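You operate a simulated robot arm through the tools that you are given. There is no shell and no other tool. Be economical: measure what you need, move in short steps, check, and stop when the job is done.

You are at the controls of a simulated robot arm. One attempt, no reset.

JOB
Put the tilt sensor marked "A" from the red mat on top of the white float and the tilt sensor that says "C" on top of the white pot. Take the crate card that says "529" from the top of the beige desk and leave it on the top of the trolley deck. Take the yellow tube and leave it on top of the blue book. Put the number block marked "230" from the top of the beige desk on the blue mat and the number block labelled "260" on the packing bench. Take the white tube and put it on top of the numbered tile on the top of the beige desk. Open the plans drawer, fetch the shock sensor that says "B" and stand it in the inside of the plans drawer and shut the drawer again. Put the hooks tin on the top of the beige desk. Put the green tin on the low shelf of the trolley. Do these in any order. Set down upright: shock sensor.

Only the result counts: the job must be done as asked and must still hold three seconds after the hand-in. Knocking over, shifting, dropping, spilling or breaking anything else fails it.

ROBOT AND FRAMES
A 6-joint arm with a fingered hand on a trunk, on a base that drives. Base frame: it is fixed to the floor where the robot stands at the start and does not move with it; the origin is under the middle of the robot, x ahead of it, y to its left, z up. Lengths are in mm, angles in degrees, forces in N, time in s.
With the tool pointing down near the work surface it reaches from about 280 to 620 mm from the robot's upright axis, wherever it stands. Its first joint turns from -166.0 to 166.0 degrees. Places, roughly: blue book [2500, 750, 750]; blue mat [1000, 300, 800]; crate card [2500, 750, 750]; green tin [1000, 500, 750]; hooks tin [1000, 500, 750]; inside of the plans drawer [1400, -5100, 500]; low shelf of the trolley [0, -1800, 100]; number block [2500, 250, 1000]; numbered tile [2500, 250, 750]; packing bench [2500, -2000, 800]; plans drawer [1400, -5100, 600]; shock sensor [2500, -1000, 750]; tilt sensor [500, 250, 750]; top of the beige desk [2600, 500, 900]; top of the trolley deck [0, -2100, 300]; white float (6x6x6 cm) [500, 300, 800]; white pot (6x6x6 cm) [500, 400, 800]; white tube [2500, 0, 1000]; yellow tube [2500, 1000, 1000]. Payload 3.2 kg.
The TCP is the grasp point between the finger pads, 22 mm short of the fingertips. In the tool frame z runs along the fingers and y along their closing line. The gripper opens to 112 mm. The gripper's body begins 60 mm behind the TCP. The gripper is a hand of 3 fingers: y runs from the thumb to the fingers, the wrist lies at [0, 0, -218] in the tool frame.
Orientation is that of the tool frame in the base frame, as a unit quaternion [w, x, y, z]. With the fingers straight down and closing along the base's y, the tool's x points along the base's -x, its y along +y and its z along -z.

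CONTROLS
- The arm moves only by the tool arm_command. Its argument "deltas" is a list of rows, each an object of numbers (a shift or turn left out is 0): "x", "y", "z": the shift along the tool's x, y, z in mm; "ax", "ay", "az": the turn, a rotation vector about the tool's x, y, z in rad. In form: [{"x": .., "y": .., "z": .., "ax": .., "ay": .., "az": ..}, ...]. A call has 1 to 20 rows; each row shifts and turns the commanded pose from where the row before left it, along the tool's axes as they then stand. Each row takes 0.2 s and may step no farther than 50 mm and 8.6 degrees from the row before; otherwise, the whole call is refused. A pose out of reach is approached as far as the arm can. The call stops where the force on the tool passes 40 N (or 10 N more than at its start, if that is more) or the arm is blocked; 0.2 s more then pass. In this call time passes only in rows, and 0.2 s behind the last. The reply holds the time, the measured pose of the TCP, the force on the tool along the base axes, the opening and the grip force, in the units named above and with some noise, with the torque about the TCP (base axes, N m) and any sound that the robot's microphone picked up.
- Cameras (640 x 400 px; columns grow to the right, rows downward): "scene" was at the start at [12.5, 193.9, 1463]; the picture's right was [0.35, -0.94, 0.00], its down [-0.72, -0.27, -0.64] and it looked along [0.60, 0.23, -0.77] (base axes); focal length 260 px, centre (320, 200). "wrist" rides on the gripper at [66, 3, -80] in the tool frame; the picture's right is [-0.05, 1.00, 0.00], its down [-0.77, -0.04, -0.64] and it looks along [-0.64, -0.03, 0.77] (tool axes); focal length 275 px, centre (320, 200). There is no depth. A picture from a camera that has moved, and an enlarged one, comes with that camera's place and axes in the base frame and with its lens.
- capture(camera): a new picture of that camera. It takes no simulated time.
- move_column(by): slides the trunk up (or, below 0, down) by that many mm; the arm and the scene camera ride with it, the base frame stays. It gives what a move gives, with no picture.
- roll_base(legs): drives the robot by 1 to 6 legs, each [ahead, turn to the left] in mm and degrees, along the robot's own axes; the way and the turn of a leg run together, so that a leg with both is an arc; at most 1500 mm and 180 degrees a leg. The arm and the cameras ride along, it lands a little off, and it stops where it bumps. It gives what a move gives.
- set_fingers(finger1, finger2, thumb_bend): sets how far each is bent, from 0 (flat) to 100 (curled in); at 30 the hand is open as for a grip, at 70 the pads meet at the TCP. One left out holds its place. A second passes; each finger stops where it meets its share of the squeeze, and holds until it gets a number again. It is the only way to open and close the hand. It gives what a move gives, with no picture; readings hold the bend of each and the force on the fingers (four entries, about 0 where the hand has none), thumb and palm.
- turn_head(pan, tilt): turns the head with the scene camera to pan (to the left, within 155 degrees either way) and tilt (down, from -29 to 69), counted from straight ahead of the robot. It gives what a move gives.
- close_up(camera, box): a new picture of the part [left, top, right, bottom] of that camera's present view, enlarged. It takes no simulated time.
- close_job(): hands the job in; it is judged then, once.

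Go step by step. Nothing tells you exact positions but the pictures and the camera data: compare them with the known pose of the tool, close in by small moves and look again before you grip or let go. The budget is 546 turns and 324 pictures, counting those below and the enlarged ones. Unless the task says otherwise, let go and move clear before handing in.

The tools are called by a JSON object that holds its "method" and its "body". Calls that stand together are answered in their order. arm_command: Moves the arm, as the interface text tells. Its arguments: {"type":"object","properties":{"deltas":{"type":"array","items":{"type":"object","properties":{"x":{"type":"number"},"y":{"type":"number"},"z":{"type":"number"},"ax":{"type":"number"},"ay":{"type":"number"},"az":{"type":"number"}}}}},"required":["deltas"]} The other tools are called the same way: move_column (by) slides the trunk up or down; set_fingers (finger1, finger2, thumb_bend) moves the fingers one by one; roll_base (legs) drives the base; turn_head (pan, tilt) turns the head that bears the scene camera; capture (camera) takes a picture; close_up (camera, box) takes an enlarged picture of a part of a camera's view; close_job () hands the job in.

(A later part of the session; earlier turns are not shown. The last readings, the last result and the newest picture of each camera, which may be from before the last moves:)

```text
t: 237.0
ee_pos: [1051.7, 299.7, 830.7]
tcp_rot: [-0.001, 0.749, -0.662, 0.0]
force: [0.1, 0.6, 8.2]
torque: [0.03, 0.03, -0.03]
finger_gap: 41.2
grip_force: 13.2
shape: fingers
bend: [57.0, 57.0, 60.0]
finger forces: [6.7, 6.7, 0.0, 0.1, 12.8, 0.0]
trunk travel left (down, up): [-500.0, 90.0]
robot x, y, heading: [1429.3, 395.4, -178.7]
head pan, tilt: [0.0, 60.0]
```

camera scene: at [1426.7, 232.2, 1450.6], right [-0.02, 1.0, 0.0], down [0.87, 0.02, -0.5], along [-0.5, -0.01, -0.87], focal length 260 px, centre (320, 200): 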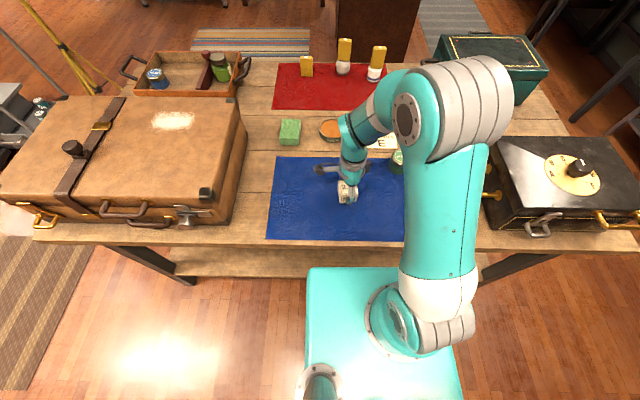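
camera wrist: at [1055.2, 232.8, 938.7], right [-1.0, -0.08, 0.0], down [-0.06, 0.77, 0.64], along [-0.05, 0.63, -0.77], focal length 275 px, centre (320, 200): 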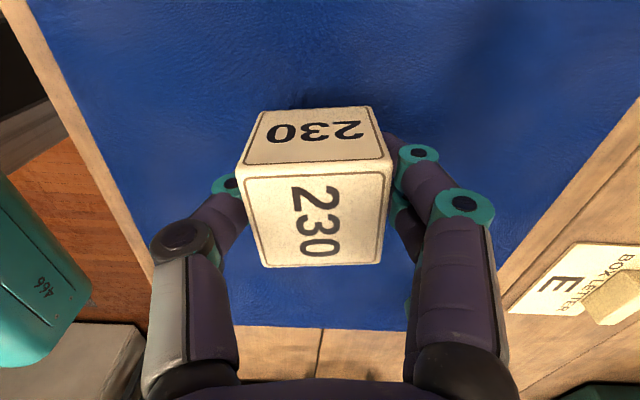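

Down on the mat. Releasing.

{"method": "set_fingers", "body": {"finger1": 40, "finger2": 40, "thumb_bend": 40}}

{"method": "arm_command", "body": {"deltas": [{"z": -40}, {"z": -40}, {"z": -40}, {"z": -20}]}}

{"method": "capture", "body": {"camera": "wrist"}}

{"method": "close_up", "body": {"camera": "scene", "box": [260, 110, 450, 250]}}

```text
t: 238.0
ee_pos: [1050.5, 300.6, 830.7]
tcp_rot: [0.0, 0.75, -0.662, 0.0]
force: [-0.2, 0.2, -0.9]
torque: [0.02, 0.02, 0.0]
finger_gap: 83.1
grip_force: 0.1
shape: fingers
bend: [40.0, 40.0, 40.0]
finger forces: [0.1, 0.0, 0.0, 0.0, 0.1, 0.1]
trunk travel left (down, up): [-500.0, 90.0]
robot x, y, heading: [1430.9, 396.6, -178.9]
head pan, tilt: [0.0, 60.0]
```

```text
t: 239.0
ee_pos: [1052.5, 300.2, 971.2]
tcp_rot: [-0.001, 0.749, -0.662, 0.0]
force: [-0.5, 0.3, 0.1]
torque: [0.05, 0.0, 0.02]
finger_gap: 83.3
grip_force: 0.1
shape: fingers
bend: [40.0, 40.0, 40.0]
finger forces: [0.0, 0.0, 0.0, 0.0, 0.0, 0.0]
trunk travel left (down, up): [-500.0, 90.0]
robot x, y, heading: [1429.3, 397.5, -179.0]
head pan, tilt: [0.0, 60.0]
```

```text
192 pictures are left
camera wrist: at [1056.2, 233.1, 1051.1], right [-1.0, -0.08, 0.0], down [-0.06, 0.77, 0.64], along [-0.05, 0.63, -0.77], focal length 275 px, centre (320, 200)
```

wrist: 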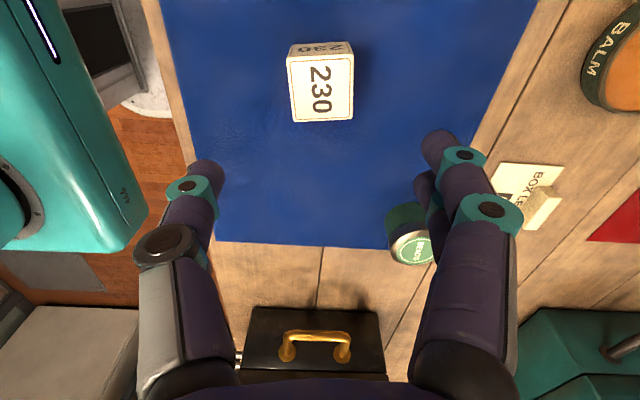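

```text
2.86 times, centred on (355, 180) of scene
camera zoom: at [1427.3, 232.3, 1450.6], right [-0.02, 1.0, 0.0], down [0.87, 0.02, -0.5], along [-0.5, -0.01, -0.87], focal length 743 px, centre (220, 257)
```

zoom: 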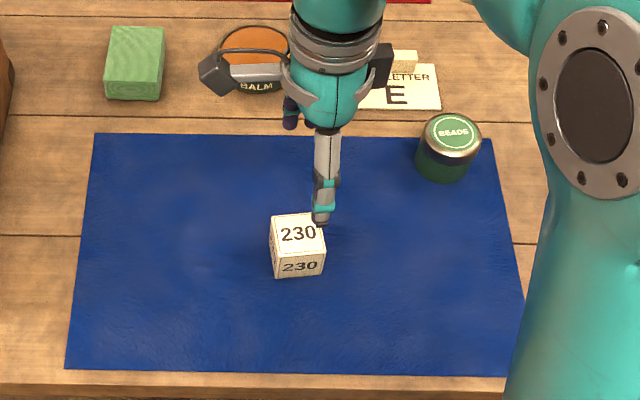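

Block 230 is on the blue mat. Next is the green BEADS tin at about (945, 455).

{"method": "arm_command", "body": {"deltas": [{"x": -42, "y": 21.8}, {"x": -42, "y": 21.8}, {"x": -42, "y": 21.8}, {"x": -42, "y": 21.8}]}}

{"method": "capture", "body": {"camera": "wrist"}}

{"method": "close_up", "body": {"camera": "scene", "box": [260, 110, 450, 250]}}

```text
t: 240.0
ee_pos: [943.9, 459.0, 969.6]
tcp_rot: [-0.001, 0.749, -0.662, 0.001]
force: [-0.2, 1.3, 0.2]
torque: [0.01, -0.01, 0.0]
finger_gap: 83.4
grip_force: 0.0
shape: fingers
bend: [40.0, 40.0, 40.0]
finger forces: [0.1, 0.0, 0.0, 0.1, 0.0, 0.0]
trunk travel left (down, up): [-500.0, 90.0]
robot x, y, heading: [1427.9, 398.7, -178.5]
head pan, tilt: [0.0, 60.0]
```

```text
190 pictures are left
camera wrist: at [948.1, 391.4, 1049.7], right [-1.0, -0.08, 0.0], down [-0.06, 0.77, 0.64], along [-0.05, 0.63, -0.77], focal length 275 px, centre (320, 200)
```

wrist: 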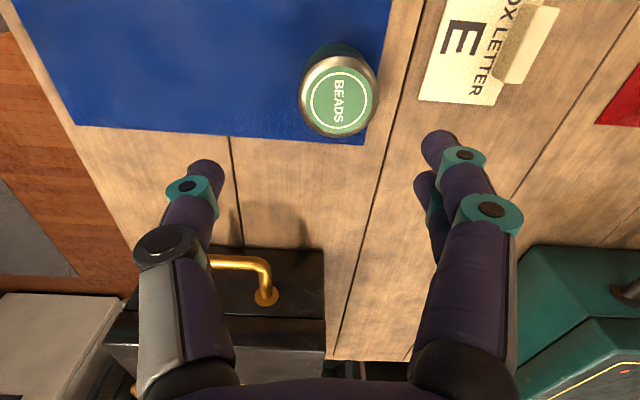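

```text
2.86 times, centred on (355, 180) of scene
camera zoom: at [1426.7, 232.8, 1450.7], right [-0.02, 1.0, 0.0], down [0.87, 0.02, -0.5], along [-0.5, -0.01, -0.87], focal length 743 px, centre (220, 257)
```

zoom: 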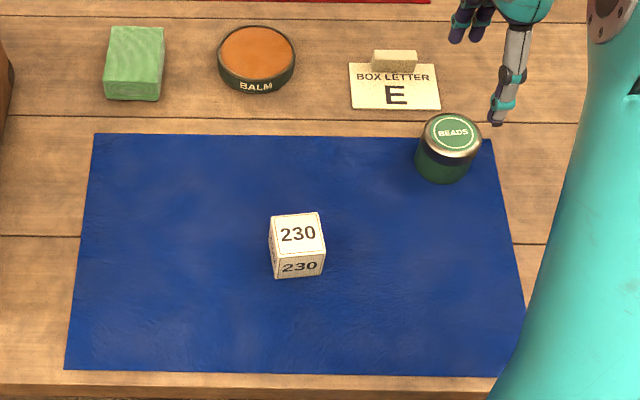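

The tin is at (928, 462), lid at z 842, about 59 mm wide. Descending.

{"method": "arm_command", "body": {"deltas": [{"x": -5, "y": 15.5, "z": 35}, {"z": 40}, {"z": 30}]}}

{"method": "capture", "body": {"camera": "wrist"}}

```text
t: 240.8
ee_pos: [928.9, 458.5, 865.0]
tcp_rot: [-0.001, 0.749, -0.662, -0.001]
force: [-0.3, 0.4, -0.1]
torque: [-0.03, -0.02, 0.0]
finger_gap: 82.8
grip_force: 0.1
shape: fingers
bend: [40.0, 40.0, 40.0]
finger forces: [0.1, 0.1, 0.0, 0.0, 0.0, 0.1]
trunk travel left (down, up): [-500.0, 90.0]
robot x, y, heading: [1430.2, 396.8, -178.7]
head pan, tilt: [0.0, 60.0]
```

```text
188 pictures are left
camera wrist: at [933.3, 391.9, 945.2], right [-1.0, -0.08, 0.0], down [-0.06, 0.77, 0.64], along [-0.05, 0.63, -0.77], focal length 275 px, centre (320, 200)
```

wrist: 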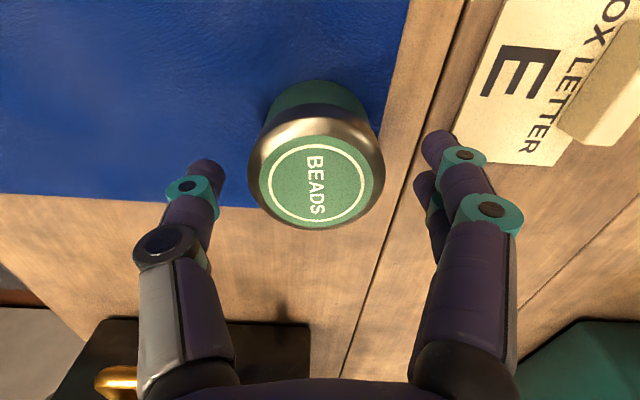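

{"method": "arm_command", "body": {"deltas": [{"x": -2.5, "z": 20}, {"z": 11}]}}

{"method": "set_fingers", "body": {"finger1": 63, "finger2": 63, "thumb_bend": 63}}

{"method": "capture", "body": {"camera": "wrist"}}

```text
t: 241.4
ee_pos: [928.9, 462.3, 835.6]
tcp_rot: [-0.001, 0.749, -0.662, 0.0]
force: [-0.9, -0.2, 0.7]
torque: [0.02, -0.01, 0.02]
finger_gap: 83.4
grip_force: 0.2
shape: fingers
bend: [40.0, 40.0, 40.0]
finger forces: [0.0, 0.1, 0.1, 0.0, 0.0, 0.0]
trunk travel left (down, up): [-500.0, 90.0]
robot x, y, heading: [1433.8, 396.8, -179.0]
head pan, tilt: [0.0, 60.0]
```

```text
t: 242.4
ee_pos: [928.1, 462.2, 834.9]
tcp_rot: [-0.001, 0.75, -0.662, 0.001]
force: [0.4, -0.5, 0.0]
torque: [0.0, 0.0, -0.01]
finger_gap: 53.0
grip_force: 14.0
shape: fingers
bend: [52.0, 52.0, 56.0]
finger forces: [6.8, 7.1, 0.1, 0.0, 13.8, 0.0]
trunk travel left (down, up): [-500.0, 90.0]
robot x, y, heading: [1429.7, 400.6, -178.7]
head pan, tilt: [0.0, 60.0]
```

```text
187 pictures are left
camera wrist: at [932.5, 394.8, 915.0], right [-1.0, -0.08, 0.0], down [-0.06, 0.77, 0.64], along [-0.05, 0.63, -0.77], focal length 275 px, centre (320, 200)
```

wrist: 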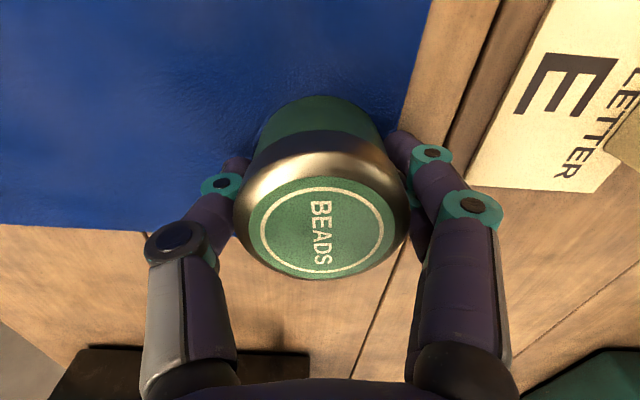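

Gripped. Lifting and retracting.

{"method": "arm_command", "body": {"deltas": [{"z": -40}, {"z": -40}, {"z": -40}, {"z": -40}, {"z": -40}, {"z": -40}, {"x": 11.8, "y": -37.5}, {"x": 11.8, "y": -37.5}, {"x": 11.8, "y": -37.5}, {"x": 11.8, "y": -37.5}, {"x": 11.8, "y": -37.5}, {"x": 11.8, "y": -37.5}]}}

{"method": "capture", "body": {"camera": "wrist"}}

```text
t: 245.0
ee_pos: [1162.3, 418.0, 1075.7]
tcp_rot: [-0.001, 0.75, -0.662, 0.0]
force: [0.5, -0.3, -0.5]
torque: [-0.01, -0.01, 0.0]
finger_gap: 52.8
grip_force: 13.6
shape: fingers
bend: [52.0, 52.0, 56.0]
finger forces: [6.8, 7.2, 0.0, 0.0, 13.4, 0.0]
trunk travel left (down, up): [-500.0, 90.0]
robot x, y, heading: [1430.3, 396.4, -178.9]
head pan, tilt: [0.0, 60.0]
```

```text
186 pictures are left
camera wrist: at [1166.5, 351.5, 1154.8], right [-1.0, -0.08, 0.0], down [-0.06, 0.77, 0.64], along [-0.05, 0.63, -0.77], focal length 275 px, centre (320, 200)
```

wrist: 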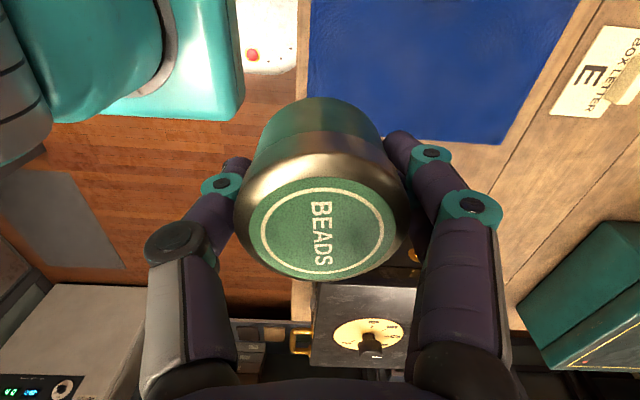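

BEADS is secure. I'll drive down the aisle toward the trolley, stopping to look.

{"method": "roll_base", "body": {"legs": [[-170, 0], [0, 89], [1400, 0]]}}

{"method": "turn_head", "body": {"pan": -30, "tilt": 30}}

{"method": "capture", "body": {"camera": "scene"}}

{"method": "turn_head", "body": {"pan": 30, "tilt": 25}}

{"method": "capture", "body": {"camera": "scene"}}

```text
t: 256.9
ee_pos: [1560.4, -1283.8, 1074.7]
tcp_rot: [-0.001, 0.999, 0.045, 0.0]
force: [0.6, 0.8, -1.7]
torque: [0.0, 0.02, -0.01]
finger_gap: 52.9
grip_force: 13.2
shape: fingers
bend: [52.0, 52.0, 56.0]
finger forces: [6.7, 7.0, 0.0, 0.0, 13.0, 0.0]
trunk travel left (down, up): [-500.0, 90.0]
robot x, y, heading: [1589.0, -1017.8, -90.9]
head pan, tilt: [0.0, 60.0]
```

```text
t: 257.9
ee_pos: [1559.3, -1285.0, 1075.5]
tcp_rot: [0.0, 0.999, 0.046, 0.001]
force: [-0.6, 0.2, -1.6]
torque: [0.02, 0.0, 0.02]
finger_gap: 52.7
grip_force: 13.0
shape: fingers
bend: [52.0, 52.0, 56.0]
finger forces: [6.7, 7.0, 0.1, 0.0, 13.1, 0.1]
trunk travel left (down, up): [-500.0, 90.0]
robot x, y, heading: [1586.9, -1016.7, -90.7]
head pan, tilt: [-30.0, 30.0]
```

```text
185 pictures are left
camera scene: at [1710.0, -1035.9, 1492.6], right [-0.86, 0.51, 0.0], down [0.26, 0.43, -0.87], along [-0.44, -0.74, -0.5], focal length 260 px, centre (320, 200)
```

scene: 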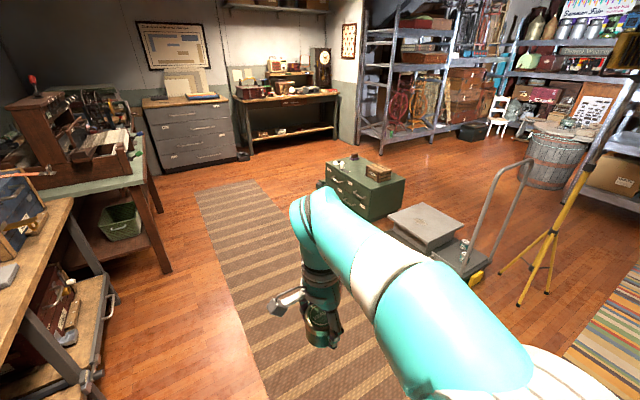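

```text
t: 259.2
ee_pos: [1559.0, -1284.3, 1075.5]
tcp_rot: [-0.001, 0.999, 0.046, 0.0]
force: [-0.2, 0.9, -0.5]
torque: [-0.01, 0.02, 0.0]
finger_gap: 52.9
grip_force: 13.6
shape: fingers
bend: [52.0, 52.0, 56.0]
finger forces: [6.7, 7.0, 0.1, 0.0, 13.1, 0.0]
trunk travel left (down, up): [-500.0, 90.0]
robot x, y, heading: [1588.5, -1015.9, -90.5]
head pan, tilt: [30.0, 25.0]
```

```text
184 pictures are left
camera scene: at [1801.2, -1038.8, 1500.7], right [-0.87, -0.49, 0.0], down [-0.21, 0.37, -0.91], along [0.44, -0.79, -0.42], focal length 260 px, centre (320, 200)
```

scene: 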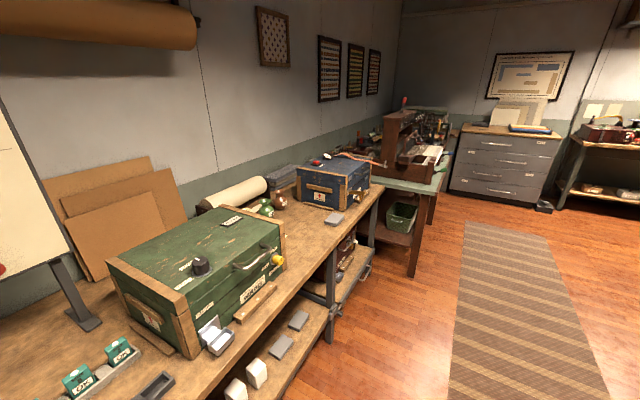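

{"method": "turn_head", "body": {"pan": -35, "tilt": 35}}

{"method": "close_up", "body": {"camera": "scene", "box": [280, 90, 560, 290]}}

```text
t: 260.6
ee_pos: [1561.0, -1285.5, 1073.4]
tcp_rot: [-0.001, 0.999, 0.046, 0.0]
force: [-0.7, 0.8, -0.8]
torque: [-0.01, 0.02, 0.04]
finger_gap: 52.7
grip_force: 12.6
shape: fingers
bend: [52.0, 52.0, 56.0]
finger forces: [6.7, 7.0, 0.0, 0.0, 13.1, 0.1]
trunk travel left (down, up): [-500.0, 90.0]
robot x, y, heading: [1591.3, -1015.8, -90.5]
head pan, tilt: [-35.0, 35.0]
```

```text
2.00 times, centred on (420, 190) of scene
camera zoom: at [1704.8, -1029.7, 1484.9], right [-0.81, 0.58, 0.0], down [0.34, 0.47, -0.82], along [-0.48, -0.66, -0.57], focal length 520 px, centre (120, 220)
```

zoom: 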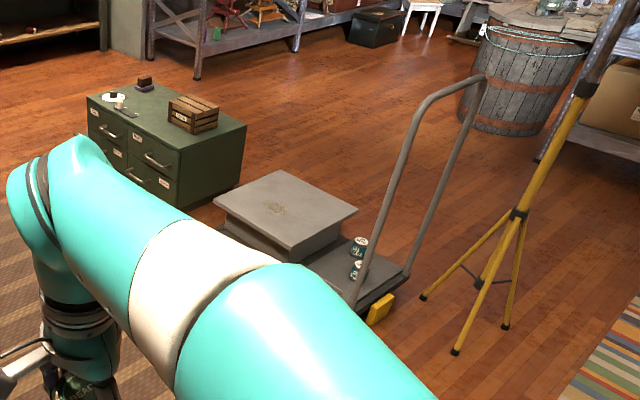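

The trolley's low platform (the low shelf) lies exposed near its handle, around (100, -1770), and carries two tins. The raised grey deck is around (80, -2100). I'll drive nearer.

{"method": "roll_base", "body": {"legs": [[800, 0], [0, -89.5], [650, 0]]}}

{"method": "turn_head", "body": {"pan": 0, "tilt": 50}}

{"method": "capture", "body": {"camera": "scene"}}

```text
t: 271.8
ee_pos: [645.8, -1774.8, 1074.5]
tcp_rot: [-0.001, 0.744, -0.668, 0.0]
force: [-0.4, -0.4, -1.7]
torque: [-0.04, -0.01, -0.03]
finger_gap: 52.7
grip_force: 13.4
shape: fingers
bend: [53.0, 52.0, 56.0]
finger forces: [6.6, 6.9, 0.0, 0.0, 13.0, 0.0]
trunk travel left (down, up): [-500.0, 90.0]
robot x, y, heading: [914.3, -1799.2, -179.8]
head pan, tilt: [-35.0, 35.0]
```

```text
t: 272.8
ee_pos: [645.7, -1774.0, 1073.8]
tcp_rot: [-0.001, 0.744, -0.668, 0.001]
force: [-0.1, -0.4, -0.7]
torque: [-0.05, -0.02, -0.03]
finger_gap: 52.6
grip_force: 13.0
shape: fingers
bend: [53.0, 52.0, 56.0]
finger forces: [6.6, 6.9, 0.0, 0.0, 13.0, 0.0]
trunk travel left (down, up): [-500.0, 90.0]
robot x, y, heading: [915.7, -1796.1, -179.8]
head pan, tilt: [0.0, 50.0]
```

```text
182 pictures are left
camera scene: at [899.0, -1963.6, 1463.2], right [0.0, 1.0, 0.0], down [0.77, 0.0, -0.64], along [-0.64, 0.0, -0.77], focal length 260 px, centre (320, 200)
```

scene: 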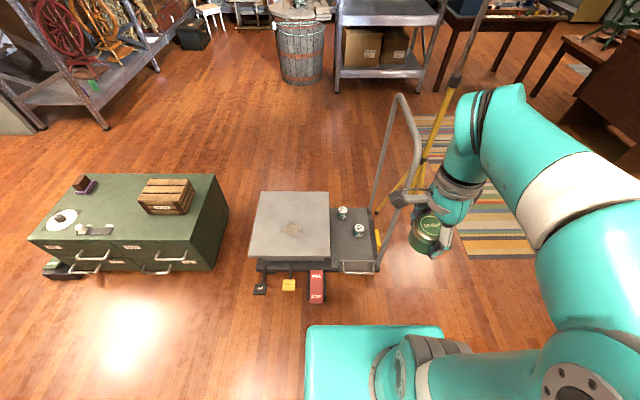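

Clear view: the low shelf spans x -165 to 289 and y -1900 to -1635, and there is a free spot at about (200, -1790). I'll turn the hand so the camera faces me, then go closer.

{"method": "arm_command", "body": {"deltas": [{"az": -0.143}, {"az": -0.143}, {"az": -0.143}, {"az": -0.143}, {"az": -0.143}, {"az": -0.143}, {"az": -0.143}, {"az": -0.143}, {"az": -0.143}, {"az": -0.143}, {"az": -0.143}]}}

{"method": "roll_base", "body": {"legs": [[190, 0]]}}

{"method": "move_column", "body": {"by": -480}}

{"method": "capture", "body": {"camera": "scene"}}

{"method": "capture", "body": {"camera": "wrist"}}

```text
t: 275.2
ee_pos: [646.7, -1773.5, 1074.5]
tcp_rot: [0.0, 0.998, 0.056, 0.001]
force: [0.6, -0.1, -0.8]
torque: [0.01, -0.01, -0.01]
finger_gap: 52.1
grip_force: 13.0
shape: fingers
bend: [53.0, 52.0, 56.0]
finger forces: [6.6, 6.9, 0.0, 0.0, 13.0, 0.0]
trunk travel left (down, up): [-500.0, 90.0]
robot x, y, heading: [913.6, -1797.7, -179.9]
head pan, tilt: [0.0, 50.0]
```

```text
t: 276.8
ee_pos: [456.6, -1774.6, 1075.2]
tcp_rot: [0.0, 0.998, 0.056, 0.002]
force: [0.0, -0.2, -1.6]
torque: [-0.02, -0.02, 0.01]
finger_gap: 52.3
grip_force: 13.6
shape: fingers
bend: [53.0, 52.0, 56.0]
finger forces: [6.5, 6.9, 0.0, 0.0, 12.9, 0.0]
trunk travel left (down, up): [-500.0, 90.0]
robot x, y, heading: [724.4, -1798.3, -179.7]
head pan, tilt: [0.0, 50.0]
```

```text
refused: -480 is not a number from -400 to 400
```

```text
181 pictures are left
camera scene: at [708.2, -1964.3, 1463.2], right [0.0, 1.0, 0.0], down [0.77, 0.0, -0.64], along [-0.64, 0.0, -0.77], focal length 260 px, centre (320, 200)
```

scene: 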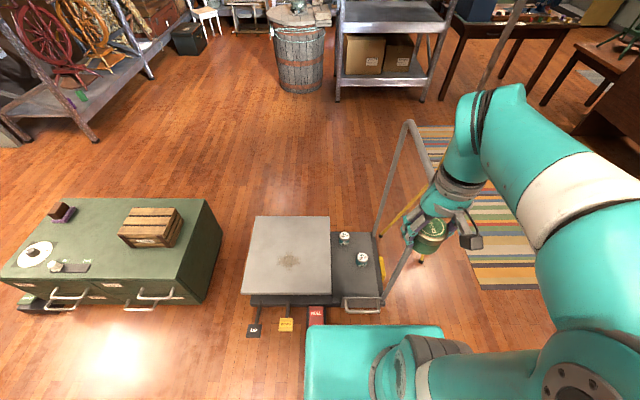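

```text
180 pictures are left
camera wrist: at [521.1, -1770.5, 1154.9], right [0.06, -1.0, 0.0], down [-0.77, -0.05, 0.63], along [-0.63, -0.04, -0.77], focal length 275 px, centre (320, 200)
```

wrist: 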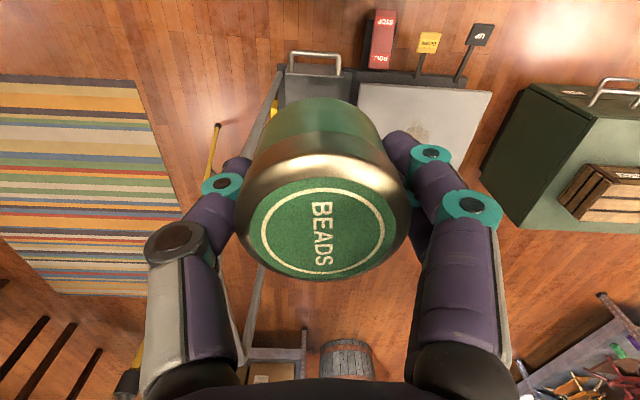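

The column takes at most 400 per move; lowering in two steps.

{"method": "move_column", "body": {"by": -400}}

{"method": "capture", "body": {"camera": "scene"}}

{"method": "capture", "body": {"camera": "wrist"}}

```text
t: 280.6
ee_pos: [456.4, -1773.7, 673.7]
tcp_rot: [0.0, 0.999, 0.055, 0.001]
force: [-0.2, -1.5, -1.6]
torque: [0.04, 0.0, 0.0]
finger_gap: 52.3
grip_force: 13.4
shape: fingers
bend: [53.0, 52.0, 56.0]
finger forces: [6.6, 7.0, 0.1, 0.0, 12.9, 0.1]
trunk travel left (down, up): [-100.0, 490.0]
robot x, y, heading: [723.8, -1798.7, -179.7]
head pan, tilt: [0.0, 50.0]
```

```text
179 pictures are left
camera scene: at [709.0, -1964.3, 1063.2], right [0.0, 1.0, 0.0], down [0.77, 0.0, -0.64], along [-0.64, 0.0, -0.77], focal length 260 px, centre (320, 200)
```

scene: 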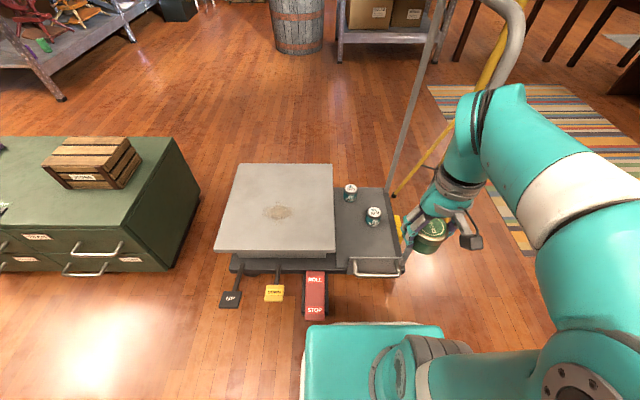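

```text
178 pictures are left
camera wrist: at [521.7, -1770.5, 755.0], right [0.06, -1.0, 0.0], down [-0.77, -0.05, 0.63], along [-0.63, -0.04, -0.77], focal length 275 px, centre (320, 200)
```

wrist: 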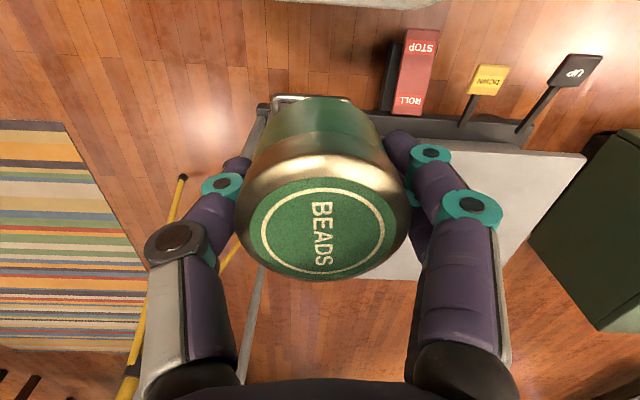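

The shelf is around z 125, with its near edge at x about 240. I'll lower the column a bit more and extend toward (160, -1800), watching the trolley handle.

{"method": "move_column", "body": {"by": -90}}

{"method": "arm_command", "body": {"deltas": [{"x": -40, "y": 3}, {"x": -40, "y": 3}, {"x": -40, "y": 3}, {"x": -40, "y": 3}, {"z": 40}, {"z": 40}, {"z": 40}]}}

{"method": "capture", "body": {"camera": "scene"}}

{"method": "capture", "body": {"camera": "wrist"}}

```text
t: 281.9
ee_pos: [456.8, -1774.0, 585.8]
tcp_rot: [0.0, 0.998, 0.055, 0.0]
force: [-0.1, 1.0, -1.2]
torque: [0.01, -0.01, -0.01]
finger_gap: 52.5
grip_force: 13.6
shape: fingers
bend: [53.0, 52.0, 56.0]
finger forces: [6.7, 6.9, 0.1, 0.0, 12.9, 0.0]
trunk travel left (down, up): [-10.0, 580.0]
robot x, y, heading: [725.1, -1796.4, -180.1]
head pan, tilt: [0.0, 50.0]
```

```text
t: 283.5
ee_pos: [298.9, -1804.1, 462.3]
tcp_rot: [-0.001, 0.998, 0.055, 0.0]
force: [-0.1, 0.6, -0.4]
torque: [-0.01, -0.02, -0.02]
finger_gap: 52.1
grip_force: 13.1
shape: fingers
bend: [53.0, 52.0, 56.0]
finger forces: [6.6, 6.9, 0.0, 0.1, 13.0, 0.0]
trunk travel left (down, up): [-10.0, 580.0]
robot x, y, heading: [725.7, -1798.6, -179.9]
head pan, tilt: [0.0, 50.0]
```

```text
177 pictures are left
camera scene: at [709.1, -1964.3, 973.2], right [0.0, 1.0, 0.0], down [0.77, 0.0, -0.64], along [-0.64, 0.0, -0.77], focal length 260 px, centre (320, 200)
```

scene: 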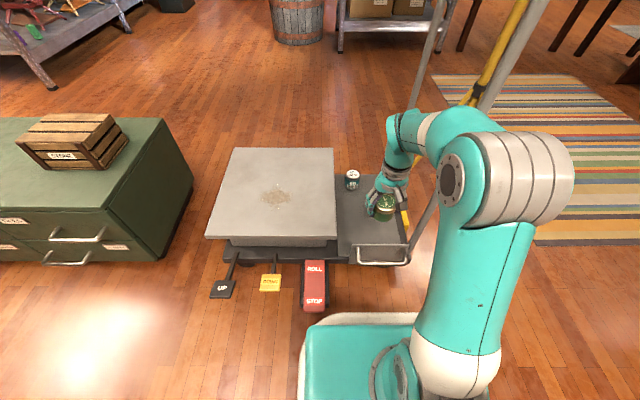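

```text
176 pictures are left
camera wrist: at [364.6, -1800.3, 542.2], right [0.06, -1.0, 0.0], down [-0.77, -0.05, 0.63], along [-0.63, -0.04, -0.77], focal length 275 px, centre (320, 200)
```

wrist: 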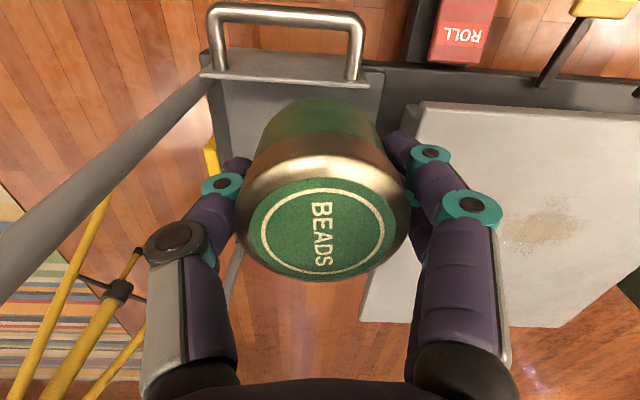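

The handle upright stands at about (241, -1640), and the elbow has roughly 140 mm to spare. I'll go on in steps toward (175, -1800).

{"method": "arm_command", "body": {"deltas": [{"x": -41, "y": -5.9, "z": 10}, {"x": -41, "y": -5.9, "z": 10}, {"x": -41, "y": -5.9, "z": 10}, {"z": 40}, {"z": 40}]}}

{"method": "capture", "body": {"camera": "scene"}}

{"method": "capture", "body": {"camera": "wrist"}}

```text
t: 284.7
ee_pos: [175.3, -1798.0, 351.3]
tcp_rot: [0.0, 0.998, 0.055, 0.001]
force: [0.6, -0.2, -0.8]
torque: [0.04, 0.01, -0.02]
finger_gap: 52.0
grip_force: 13.4
shape: fingers
bend: [53.0, 52.0, 56.0]
finger forces: [6.6, 6.9, 0.0, 0.0, 12.9, 0.0]
trunk travel left (down, up): [-10.0, 580.0]
robot x, y, heading: [724.5, -1803.3, -179.7]
head pan, tilt: [0.0, 50.0]
```

```text
175 pictures are left
camera scene: at [709.1, -1964.3, 973.2], right [0.0, 1.0, 0.0], down [0.77, 0.0, -0.64], along [-0.64, 0.0, -0.77], focal length 260 px, centre (320, 200)
```

scene: 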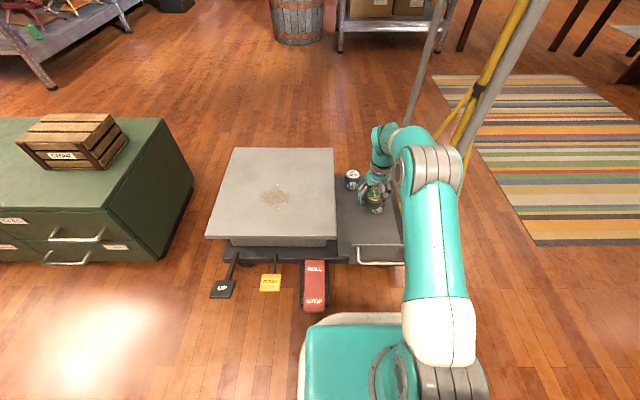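

```text
174 pictures are left
camera wrist: at [240.2, -1794.7, 432.1], right [0.06, -1.0, 0.0], down [-0.77, -0.05, 0.63], along [-0.63, -0.04, -0.77], focal length 275 px, centre (320, 200)
```

wrist: 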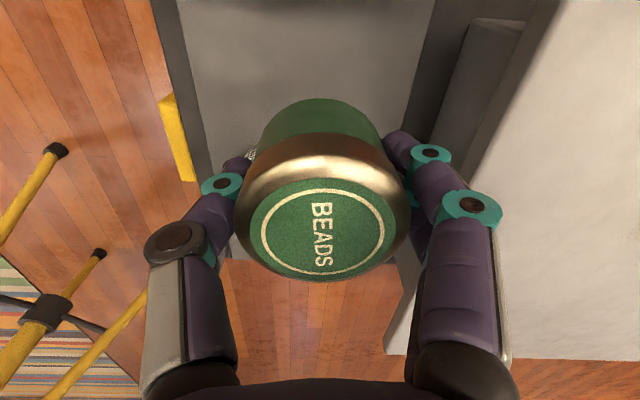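

Clearances look fine. I'll shift 15 mm away from the deck and lower toward the shelf.

{"method": "arm_command", "body": {"deltas": [{"x": 1.6, "y": -15, "z": 30}, {"z": 40}, {"z": 40}, {"z": 35}]}}

{"method": "capture", "body": {"camera": "scene"}}

{"method": "capture", "body": {"camera": "wrist"}}

```text
t: 285.7
ee_pos: [174.9, -1784.9, 208.9]
tcp_rot: [0.001, 0.999, 0.055, 0.001]
force: [0.7, 0.9, -0.8]
torque: [0.0, 0.03, 0.02]
finger_gap: 52.4
grip_force: 13.2
shape: fingers
bend: [53.0, 52.0, 56.0]
finger forces: [6.7, 6.8, 0.0, 0.0, 12.8, 0.0]
trunk travel left (down, up): [-10.0, 580.0]
robot x, y, heading: [728.3, -1797.5, -179.5]
head pan, tilt: [0.0, 50.0]
```

```text
173 pictures are left
camera scene: at [709.0, -1964.3, 973.2], right [0.0, 1.0, 0.0], down [0.77, 0.0, -0.64], along [-0.64, 0.0, -0.77], focal length 260 px, centre (320, 200)
```

scene: 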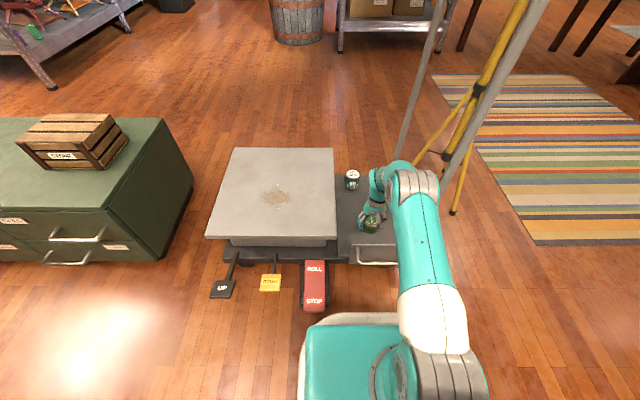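

```text
172 pictures are left
camera wrist: at [239.9, -1780.9, 289.0], right [0.06, -1.0, 0.0], down [-0.77, -0.05, 0.63], along [-0.63, -0.04, -0.77], focal length 275 px, centre (320, 200)
```

wrist: 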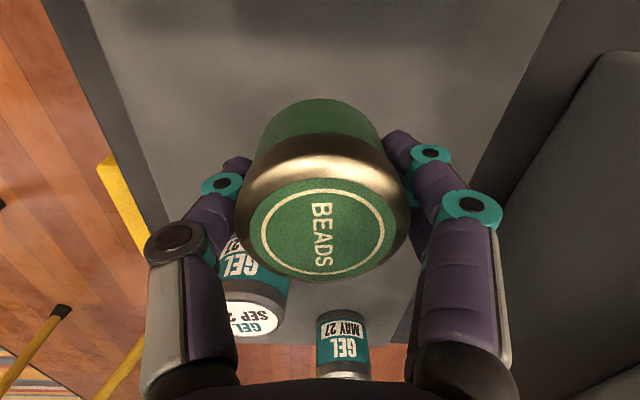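

Clear of the GEL tins. Continuing down.

{"method": "arm_command", "body": {"deltas": [{"z": 20}, {"z": 8}, {"z": 4}, {"z": 3}, {"z": 3}, {"z": 2}]}}

```text
t: 287.1
ee_pos: [176.2, -1784.0, 170.0]
tcp_rot: [-0.001, 0.998, 0.055, 0.001]
force: [0.1, -0.4, -1.0]
torque: [-0.04, -0.01, -0.01]
finger_gap: 52.1
grip_force: 13.1
shape: fingers
bend: [53.0, 52.0, 56.0]
finger forces: [6.7, 6.9, 0.0, 0.0, 12.8, 0.0]
trunk travel left (down, up): [-10.0, 580.0]
robot x, y, heading: [723.4, -1800.0, -179.5]
head pan, tilt: [0.0, 50.0]
```

{"method": "arm_command", "body": {"deltas": [{"z": 3}, {"z": 2}, {"z": 2}, {"z": 2}, {"z": 2}, {"z": 2}]}}

{"method": "capture", "body": {"camera": "wrist"}}

```text
t: 288.5
ee_pos: [175.6, -1784.4, 156.0]
tcp_rot: [-0.001, 0.998, 0.055, 0.0]
force: [0.7, 1.2, -0.3]
torque: [0.01, 0.0, 0.0]
finger_gap: 52.0
grip_force: 13.0
shape: fingers
bend: [53.0, 52.0, 56.0]
finger forces: [6.6, 6.9, 0.1, 0.1, 12.8, 0.0]
trunk travel left (down, up): [-10.0, 580.0]
robot x, y, heading: [725.6, -1799.7, -179.8]
head pan, tilt: [0.0, 50.0]
```

```text
171 pictures are left
camera wrist: at [240.8, -1780.6, 236.6], right [0.06, -1.0, 0.0], down [-0.77, -0.05, 0.63], along [-0.63, -0.04, -0.77], focal length 275 px, centre (320, 200)
```

wrist: 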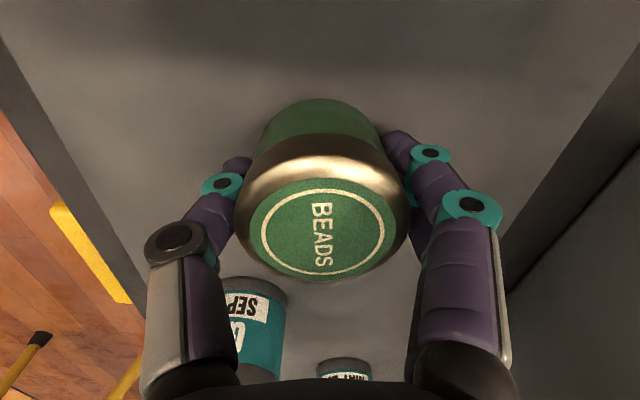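

{"method": "arm_command", "body": {"deltas": [{"z": 2}, {"z": 2}, {"z": 2}, {"z": 2}, {"z": 2}, {"z": 2}]}}

```text
t: 289.9
ee_pos: [174.1, -1785.1, 146.0]
tcp_rot: [0.0, 0.998, 0.055, -0.001]
force: [6.2, -0.8, 34.3]
torque: [-0.58, -0.18, 0.06]
finger_gap: 52.1
grip_force: 21.0
shape: fingers
bend: [56.0, 55.0, 57.0]
finger forces: [14.9, 14.4, 0.0, 0.0, 14.1, 0.1]
trunk travel left (down, up): [-10.0, 580.0]
robot x, y, heading: [724.6, -1799.8, -179.5]
head pan, tilt: [0.0, 50.0]
```

Contact with the shelf. I'll ease off and release.

{"method": "arm_command", "body": {"deltas": [{"z": -2}]}}

{"method": "set_fingers", "body": {"finger1": 40, "finger2": 40, "thumb_bend": 40}}

{"method": "arm_command", "body": {"deltas": [{"z": -30}, {"z": -40}, {"z": -40}, {"z": -40}]}}

{"method": "capture", "body": {"camera": "wrist"}}

```text
t: 290.3
ee_pos: [175.4, -1785.0, 147.3]
tcp_rot: [-0.001, 0.999, 0.055, 0.0]
force: [-2.2, -0.4, 20.8]
torque: [-0.22, 0.01, -0.07]
finger_gap: 51.9
grip_force: 16.8
shape: fingers
bend: [56.0, 55.0, 57.0]
finger forces: [8.6, 9.9, 0.0, 0.0, 14.2, 0.1]
trunk travel left (down, up): [-10.0, 580.0]
robot x, y, heading: [726.5, -1799.6, -179.7]
head pan, tilt: [0.0, 50.0]
```

```text
t: 291.3
ee_pos: [175.1, -1783.9, 147.3]
tcp_rot: [0.0, 0.998, 0.055, 0.0]
force: [-2.7, 6.5, 18.2]
torque: [-0.45, -0.19, 0.01]
finger_gap: 68.1
grip_force: 9.2
shape: fingers
bend: [54.0, 40.0, 40.0]
finger forces: [17.7, 0.0, 0.1, 0.1, 0.0, 0.0]
trunk travel left (down, up): [-10.0, 580.0]
robot x, y, heading: [722.6, -1803.4, -179.8]
head pan, tilt: [0.0, 50.0]
```

```text
t: 292.3
ee_pos: [173.9, -1783.3, 297.2]
tcp_rot: [0.0, 0.998, 0.055, 0.003]
force: [-0.1, 0.1, 0.5]
torque: [-0.01, 0.02, -0.01]
finger_gap: 83.3
grip_force: 0.0
shape: fingers
bend: [40.0, 40.0, 40.0]
finger forces: [0.1, 0.0, 0.0, 0.1, 0.0, 0.1]
trunk travel left (down, up): [-10.0, 580.0]
robot x, y, heading: [728.4, -1801.4, -179.7]
head pan, tilt: [0.0, 50.0]
```

```text
170 pictures are left
camera wrist: at [239.4, -1778.9, 376.5], right [0.06, -1.0, 0.0], down [-0.77, -0.05, 0.63], along [-0.63, -0.04, -0.77], focal length 275 px, centre (320, 200)
```

wrist: 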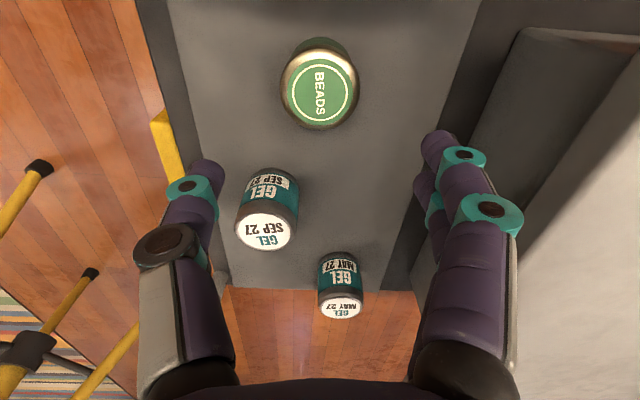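

The green tin stands on the low shelf. I'll raise and retract the arm, then raise the column.

{"method": "arm_command", "body": {"deltas": [{"z": -40}, {"z": -40}, {"z": -40}, {"z": -40}, {"z": -40}, {"x": 40}, {"x": 40}, {"x": 40}, {"x": 40}, {"x": 40}, {"x": 40}, {"x": 40}]}}

{"method": "move_column", "body": {"by": 400}}

{"method": "capture", "body": {"camera": "scene"}}

```text
t: 294.9
ee_pos: [454.1, -1755.6, 498.0]
tcp_rot: [0.0, 0.998, 0.055, 0.002]
force: [0.4, 0.3, 0.2]
torque: [-0.03, -0.01, 0.0]
finger_gap: 83.3
grip_force: 0.0
shape: fingers
bend: [40.0, 40.0, 40.0]
finger forces: [0.1, 0.0, 0.1, 0.0, 0.0, 0.1]
trunk travel left (down, up): [-10.0, 580.0]
robot x, y, heading: [722.5, -1801.2, -179.7]
head pan, tilt: [0.0, 50.0]
```

```text
t: 298.7
ee_pos: [454.2, -1757.5, 898.2]
tcp_rot: [0.0, 0.999, 0.055, 0.002]
force: [-0.8, -0.2, 0.5]
torque: [0.0, 0.0, -0.01]
finger_gap: 83.0
grip_force: 0.0
shape: fingers
bend: [40.0, 40.0, 40.0]
finger forces: [0.1, 0.0, 0.0, 0.0, 0.1, 0.0]
trunk travel left (down, up): [-410.0, 180.0]
robot x, y, heading: [725.0, -1798.5, -180.0]
head pan, tilt: [0.0, 50.0]
```

```text
169 pictures are left
camera scene: at [709.1, -1964.3, 1373.2], right [0.0, 1.0, 0.0], down [0.77, 0.0, -0.64], along [-0.64, 0.0, -0.77], focal length 260 px, centre (320, 200)
```

scene: 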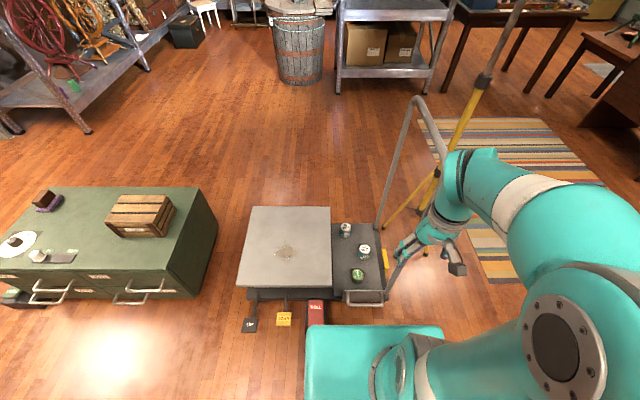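

Green tin done. Next I fetch crate card 529 from the desk. I'll raise the column and drive back.

{"method": "move_column", "body": {"by": 90}}

{"method": "roll_base", "body": {"legs": [[-880, 0], [0, -90], [1500, 0], [790, 0], [0, -90], [450, 0]]}}

{"method": "turn_head", "body": {"pan": 0, "tilt": 55}}

{"method": "capture", "body": {"camera": "scene"}}

```text
t: 299.9
ee_pos: [454.0, -1754.6, 989.5]
tcp_rot: [0.0, 0.998, 0.055, 0.001]
force: [0.9, -0.4, 0.6]
torque: [0.02, -0.02, -0.03]
finger_gap: 83.4
grip_force: 0.1
shape: fingers
bend: [40.0, 40.0, 40.0]
finger forces: [0.1, 0.0, 0.0, 0.0, 0.1, 0.0]
trunk travel left (down, up): [-500.0, 90.0]
robot x, y, heading: [724.0, -1800.4, -179.8]
head pan, tilt: [0.0, 50.0]
```

```text
t: 325.3
ee_pos: [2335.2, 431.9, 989.6]
tcp_rot: [-0.001, -0.067, 0.998, -0.001]
force: [0.0, 0.6, 0.6]
torque: [-0.03, 0.02, 0.01]
finger_gap: 82.9
grip_force: 0.0
shape: fingers
bend: [40.0, 40.0, 40.0]
finger forces: [0.0, 0.1, 0.1, 0.1, 0.1, 0.0]
trunk travel left (down, up): [-500.0, 90.0]
robot x, y, heading: [2059.4, 471.3, 1.4]
head pan, tilt: [0.0, 50.0]
```

```text
t: 325.9
ee_pos: [2334.5, 433.3, 989.1]
tcp_rot: [-0.001, -0.067, 0.998, 0.0]
force: [-0.7, 0.8, 0.8]
torque: [-0.01, -0.01, 0.01]
finger_gap: 83.0
grip_force: 0.1
shape: fingers
bend: [40.0, 40.0, 40.0]
finger forces: [0.1, 0.0, 0.0, 0.0, 0.0, 0.0]
trunk travel left (down, up): [-500.0, 90.0]
robot x, y, heading: [2058.4, 468.9, 1.4]
head pan, tilt: [0.0, 55.0]
```

```text
168 pictures are left
camera scene: at [2069.7, 635.2, 1456.7], right [0.03, -1.0, 0.0], down [-0.82, -0.02, -0.57], along [0.57, 0.02, -0.82], focal length 260 px, centre (320, 200)
```

scene: 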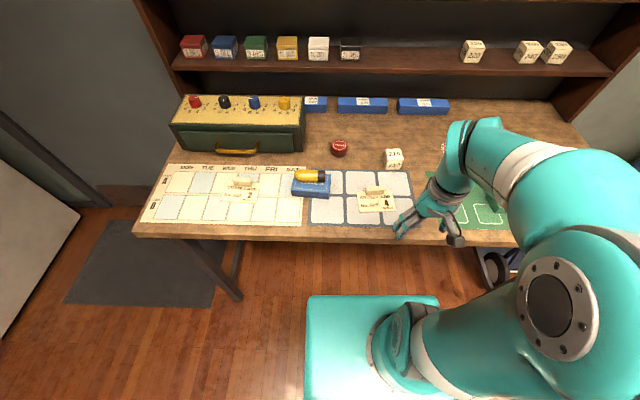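

Everything on the desk is as left. I'll look at card 529 closely.

{"method": "close_up", "body": {"camera": "scene", "box": [300, 150, 430, 240]}}

{"method": "capture", "body": {"camera": "wrist"}}

```text
4.44 times, centred on (365, 195) of scene
camera zoom: at [2069.7, 635.2, 1456.7], right [0.03, -1.0, 0.0], down [-0.82, -0.02, -0.57], along [0.57, 0.02, -0.82], focal length 1156 px, centre (120, 222)
```

zoom: 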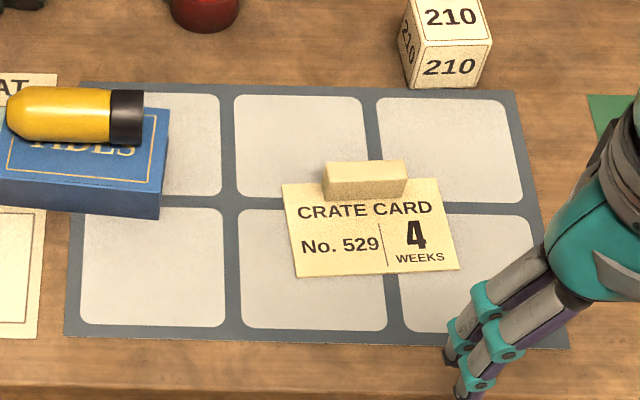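

```text
166 pictures are left
camera wrist: at [2267.4, 426.1, 1069.0], right [-0.09, 1.0, 0.0], down [0.77, 0.07, 0.63], along [0.63, 0.06, -0.77], focal length 275 px, centre (320, 200)
```

wrist: 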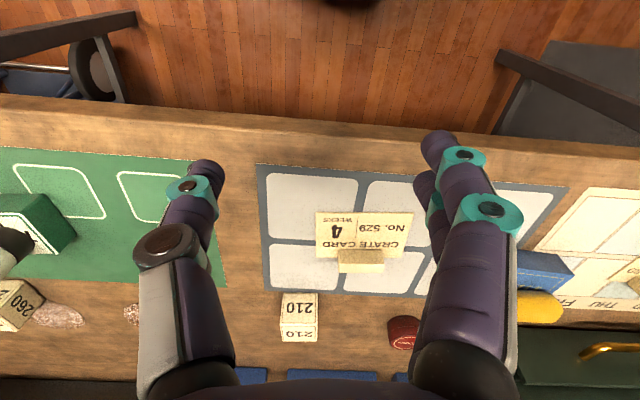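

The card's handle block (about 53 mm by 12 mm) is near (2513, 495), turned about 6°. I'll rotate the hand to close across its thin side.

{"method": "arm_command", "body": {"deltas": [{"az": 0.133}, {"az": 0.133}, {"az": 0.133}, {"az": 0.133}, {"az": 0.133}, {"az": 0.133}, {"az": 0.133}, {"az": 0.133}, {"az": 0.133}, {"az": 0.133}, {"az": 0.133}, {"az": 0.133}]}}

{"method": "arm_command", "body": {"deltas": [{"y": 38, "x": 8.5}, {"y": 38, "x": 8.5}, {"y": 38, "x": 8.5}, {"y": 38, "x": 8.5}, {"y": 33, "x": 8.5}]}}

{"method": "capture", "body": {"camera": "wrist"}}

```text
t: 328.6
ee_pos: [2334.5, 431.2, 989.5]
tcp_rot: [-0.001, 0.669, 0.743, -0.001]
force: [0.2, -0.4, 0.1]
torque: [0.01, 0.02, 0.0]
finger_gap: 83.4
grip_force: 0.0
shape: fingers
bend: [40.0, 40.0, 40.0]
finger forces: [0.0, 0.0, 0.0, 0.1, 0.0, 0.0]
trunk travel left (down, up): [-500.0, 90.0]
robot x, y, heading: [2060.8, 468.8, 1.5]
head pan, tilt: [0.0, 55.0]
```

```text
t: 329.8
ee_pos: [2514.5, 495.8, 987.0]
tcp_rot: [0.0, 0.667, 0.745, 0.0]
force: [0.1, 0.1, -0.6]
torque: [0.01, -0.01, -0.01]
finger_gap: 83.2
grip_force: 0.1
shape: fingers
bend: [40.0, 40.0, 40.0]
finger forces: [0.0, 0.1, 0.1, 0.1, 0.0, 0.0]
trunk travel left (down, up): [-500.0, 90.0]
robot x, y, heading: [2058.7, 467.2, 1.6]
head pan, tilt: [0.0, 55.0]
```

```text
165 pictures are left
camera wrist: at [2509.7, 561.5, 1067.1], right [1.0, 0.06, 0.0], down [0.05, -0.77, 0.64], along [0.04, -0.64, -0.77], focal length 275 px, centre (320, 200)
```

wrist: 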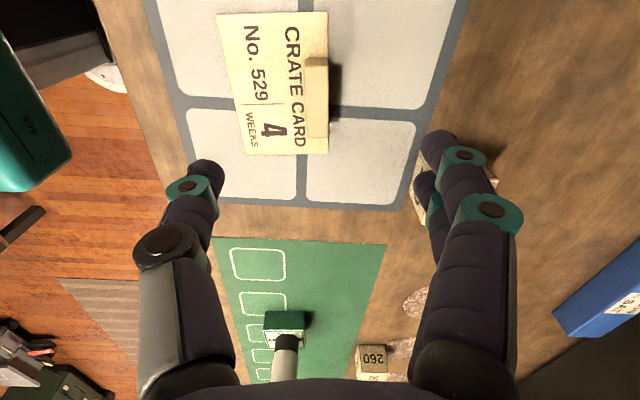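

Aligned. Descending to the handle.

{"method": "arm_command", "body": {"deltas": [{"y": -3, "z": 40}, {"z": 40}, {"z": 12}]}}

{"method": "capture", "body": {"camera": "wrist"}}

{"method": "close_up", "body": {"camera": "scene", "box": [300, 130, 450, 240]}}

```text
t: 330.6
ee_pos: [2509.9, 496.1, 895.6]
tcp_rot: [-0.001, 0.668, 0.744, -0.001]
force: [0.2, 0.1, -0.1]
torque: [-0.02, -0.02, -0.01]
finger_gap: 83.1
grip_force: 0.1
shape: fingers
bend: [40.0, 40.0, 40.0]
finger forces: [0.0, 0.0, 0.0, 0.1, 0.0, 0.1]
trunk travel left (down, up): [-500.0, 90.0]
robot x, y, heading: [2060.0, 467.3, 1.4]
head pan, tilt: [0.0, 55.0]
```

```text
164 pictures are left
camera wrist: at [2505.4, 561.1, 975.3], right [1.0, 0.06, 0.0], down [0.05, -0.77, 0.64], along [0.04, -0.64, -0.77], focal length 275 px, centre (320, 200)
```

wrist: 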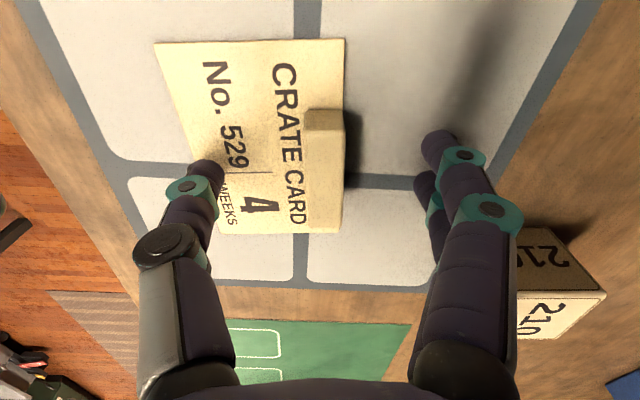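

```text
3.64 times, centred on (375, 185) of scene
camera zoom: at [2069.8, 635.3, 1456.7], right [0.03, -1.0, 0.0], down [-0.82, -0.02, -0.57], along [0.57, 0.02, -0.82], focal length 946 px, centre (120, 254)
```

zoom: 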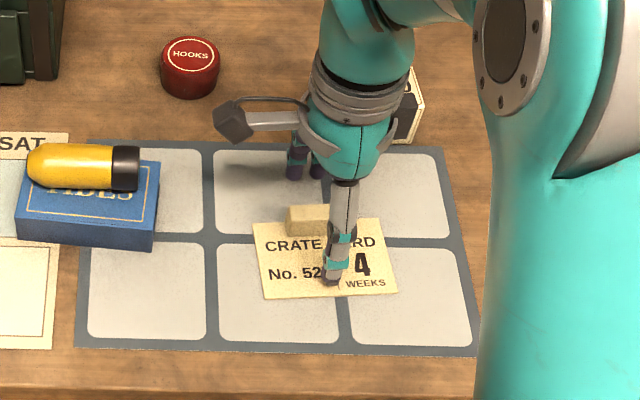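

{"method": "arm_command", "body": {"deltas": [{"y": 1, "z": 3}]}}

{"method": "set_fingers", "body": {"finger1": 72, "finger2": 72, "thumb_bend": 72}}

{"method": "capture", "body": {"camera": "wrist"}}

```text
t: 330.9
ee_pos: [2510.7, 495.7, 892.8]
tcp_rot: [-0.001, 0.668, 0.744, 0.0]
force: [-0.2, 0.4, 0.9]
torque: [-0.01, -0.02, -0.02]
finger_gap: 83.1
grip_force: 0.1
shape: fingers
bend: [40.0, 40.0, 40.0]
finger forces: [0.1, 0.0, 0.0, 0.0, 0.0, 0.0]
trunk travel left (down, up): [-500.0, 90.0]
robot x, y, heading: [2058.6, 469.2, 1.8]
head pan, tilt: [0.0, 55.0]
```

```text
t: 331.9
ee_pos: [2511.8, 495.0, 893.5]
tcp_rot: [-0.001, 0.667, 0.745, -0.001]
force: [-0.3, 0.1, 0.8]
torque: [-0.04, 0.0, -0.03]
finger_gap: 12.7
grip_force: 8.5
shape: fingers
bend: [68.0, 69.0, 67.0]
finger forces: [4.2, 4.1, 0.0, 0.1, 8.2, 0.0]
trunk travel left (down, up): [-500.0, 90.0]
robot x, y, heading: [2063.6, 469.6, 1.8]
head pan, tilt: [0.0, 55.0]
```

```text
162 pictures are left
camera wrist: at [2506.6, 560.8, 973.0], right [1.0, 0.06, 0.0], down [0.05, -0.77, 0.64], along [0.04, -0.64, -0.77], focal length 275 px, centre (320, 200)
```

wrist: 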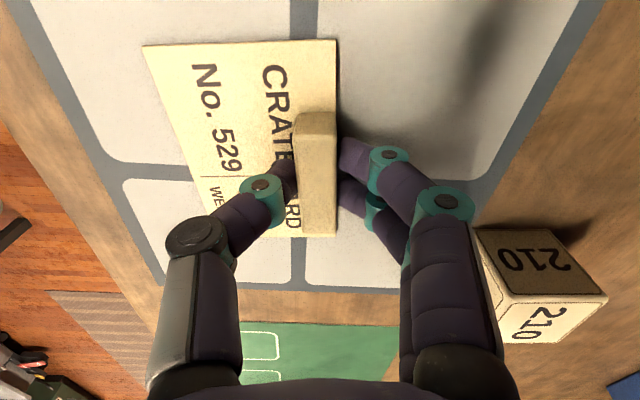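

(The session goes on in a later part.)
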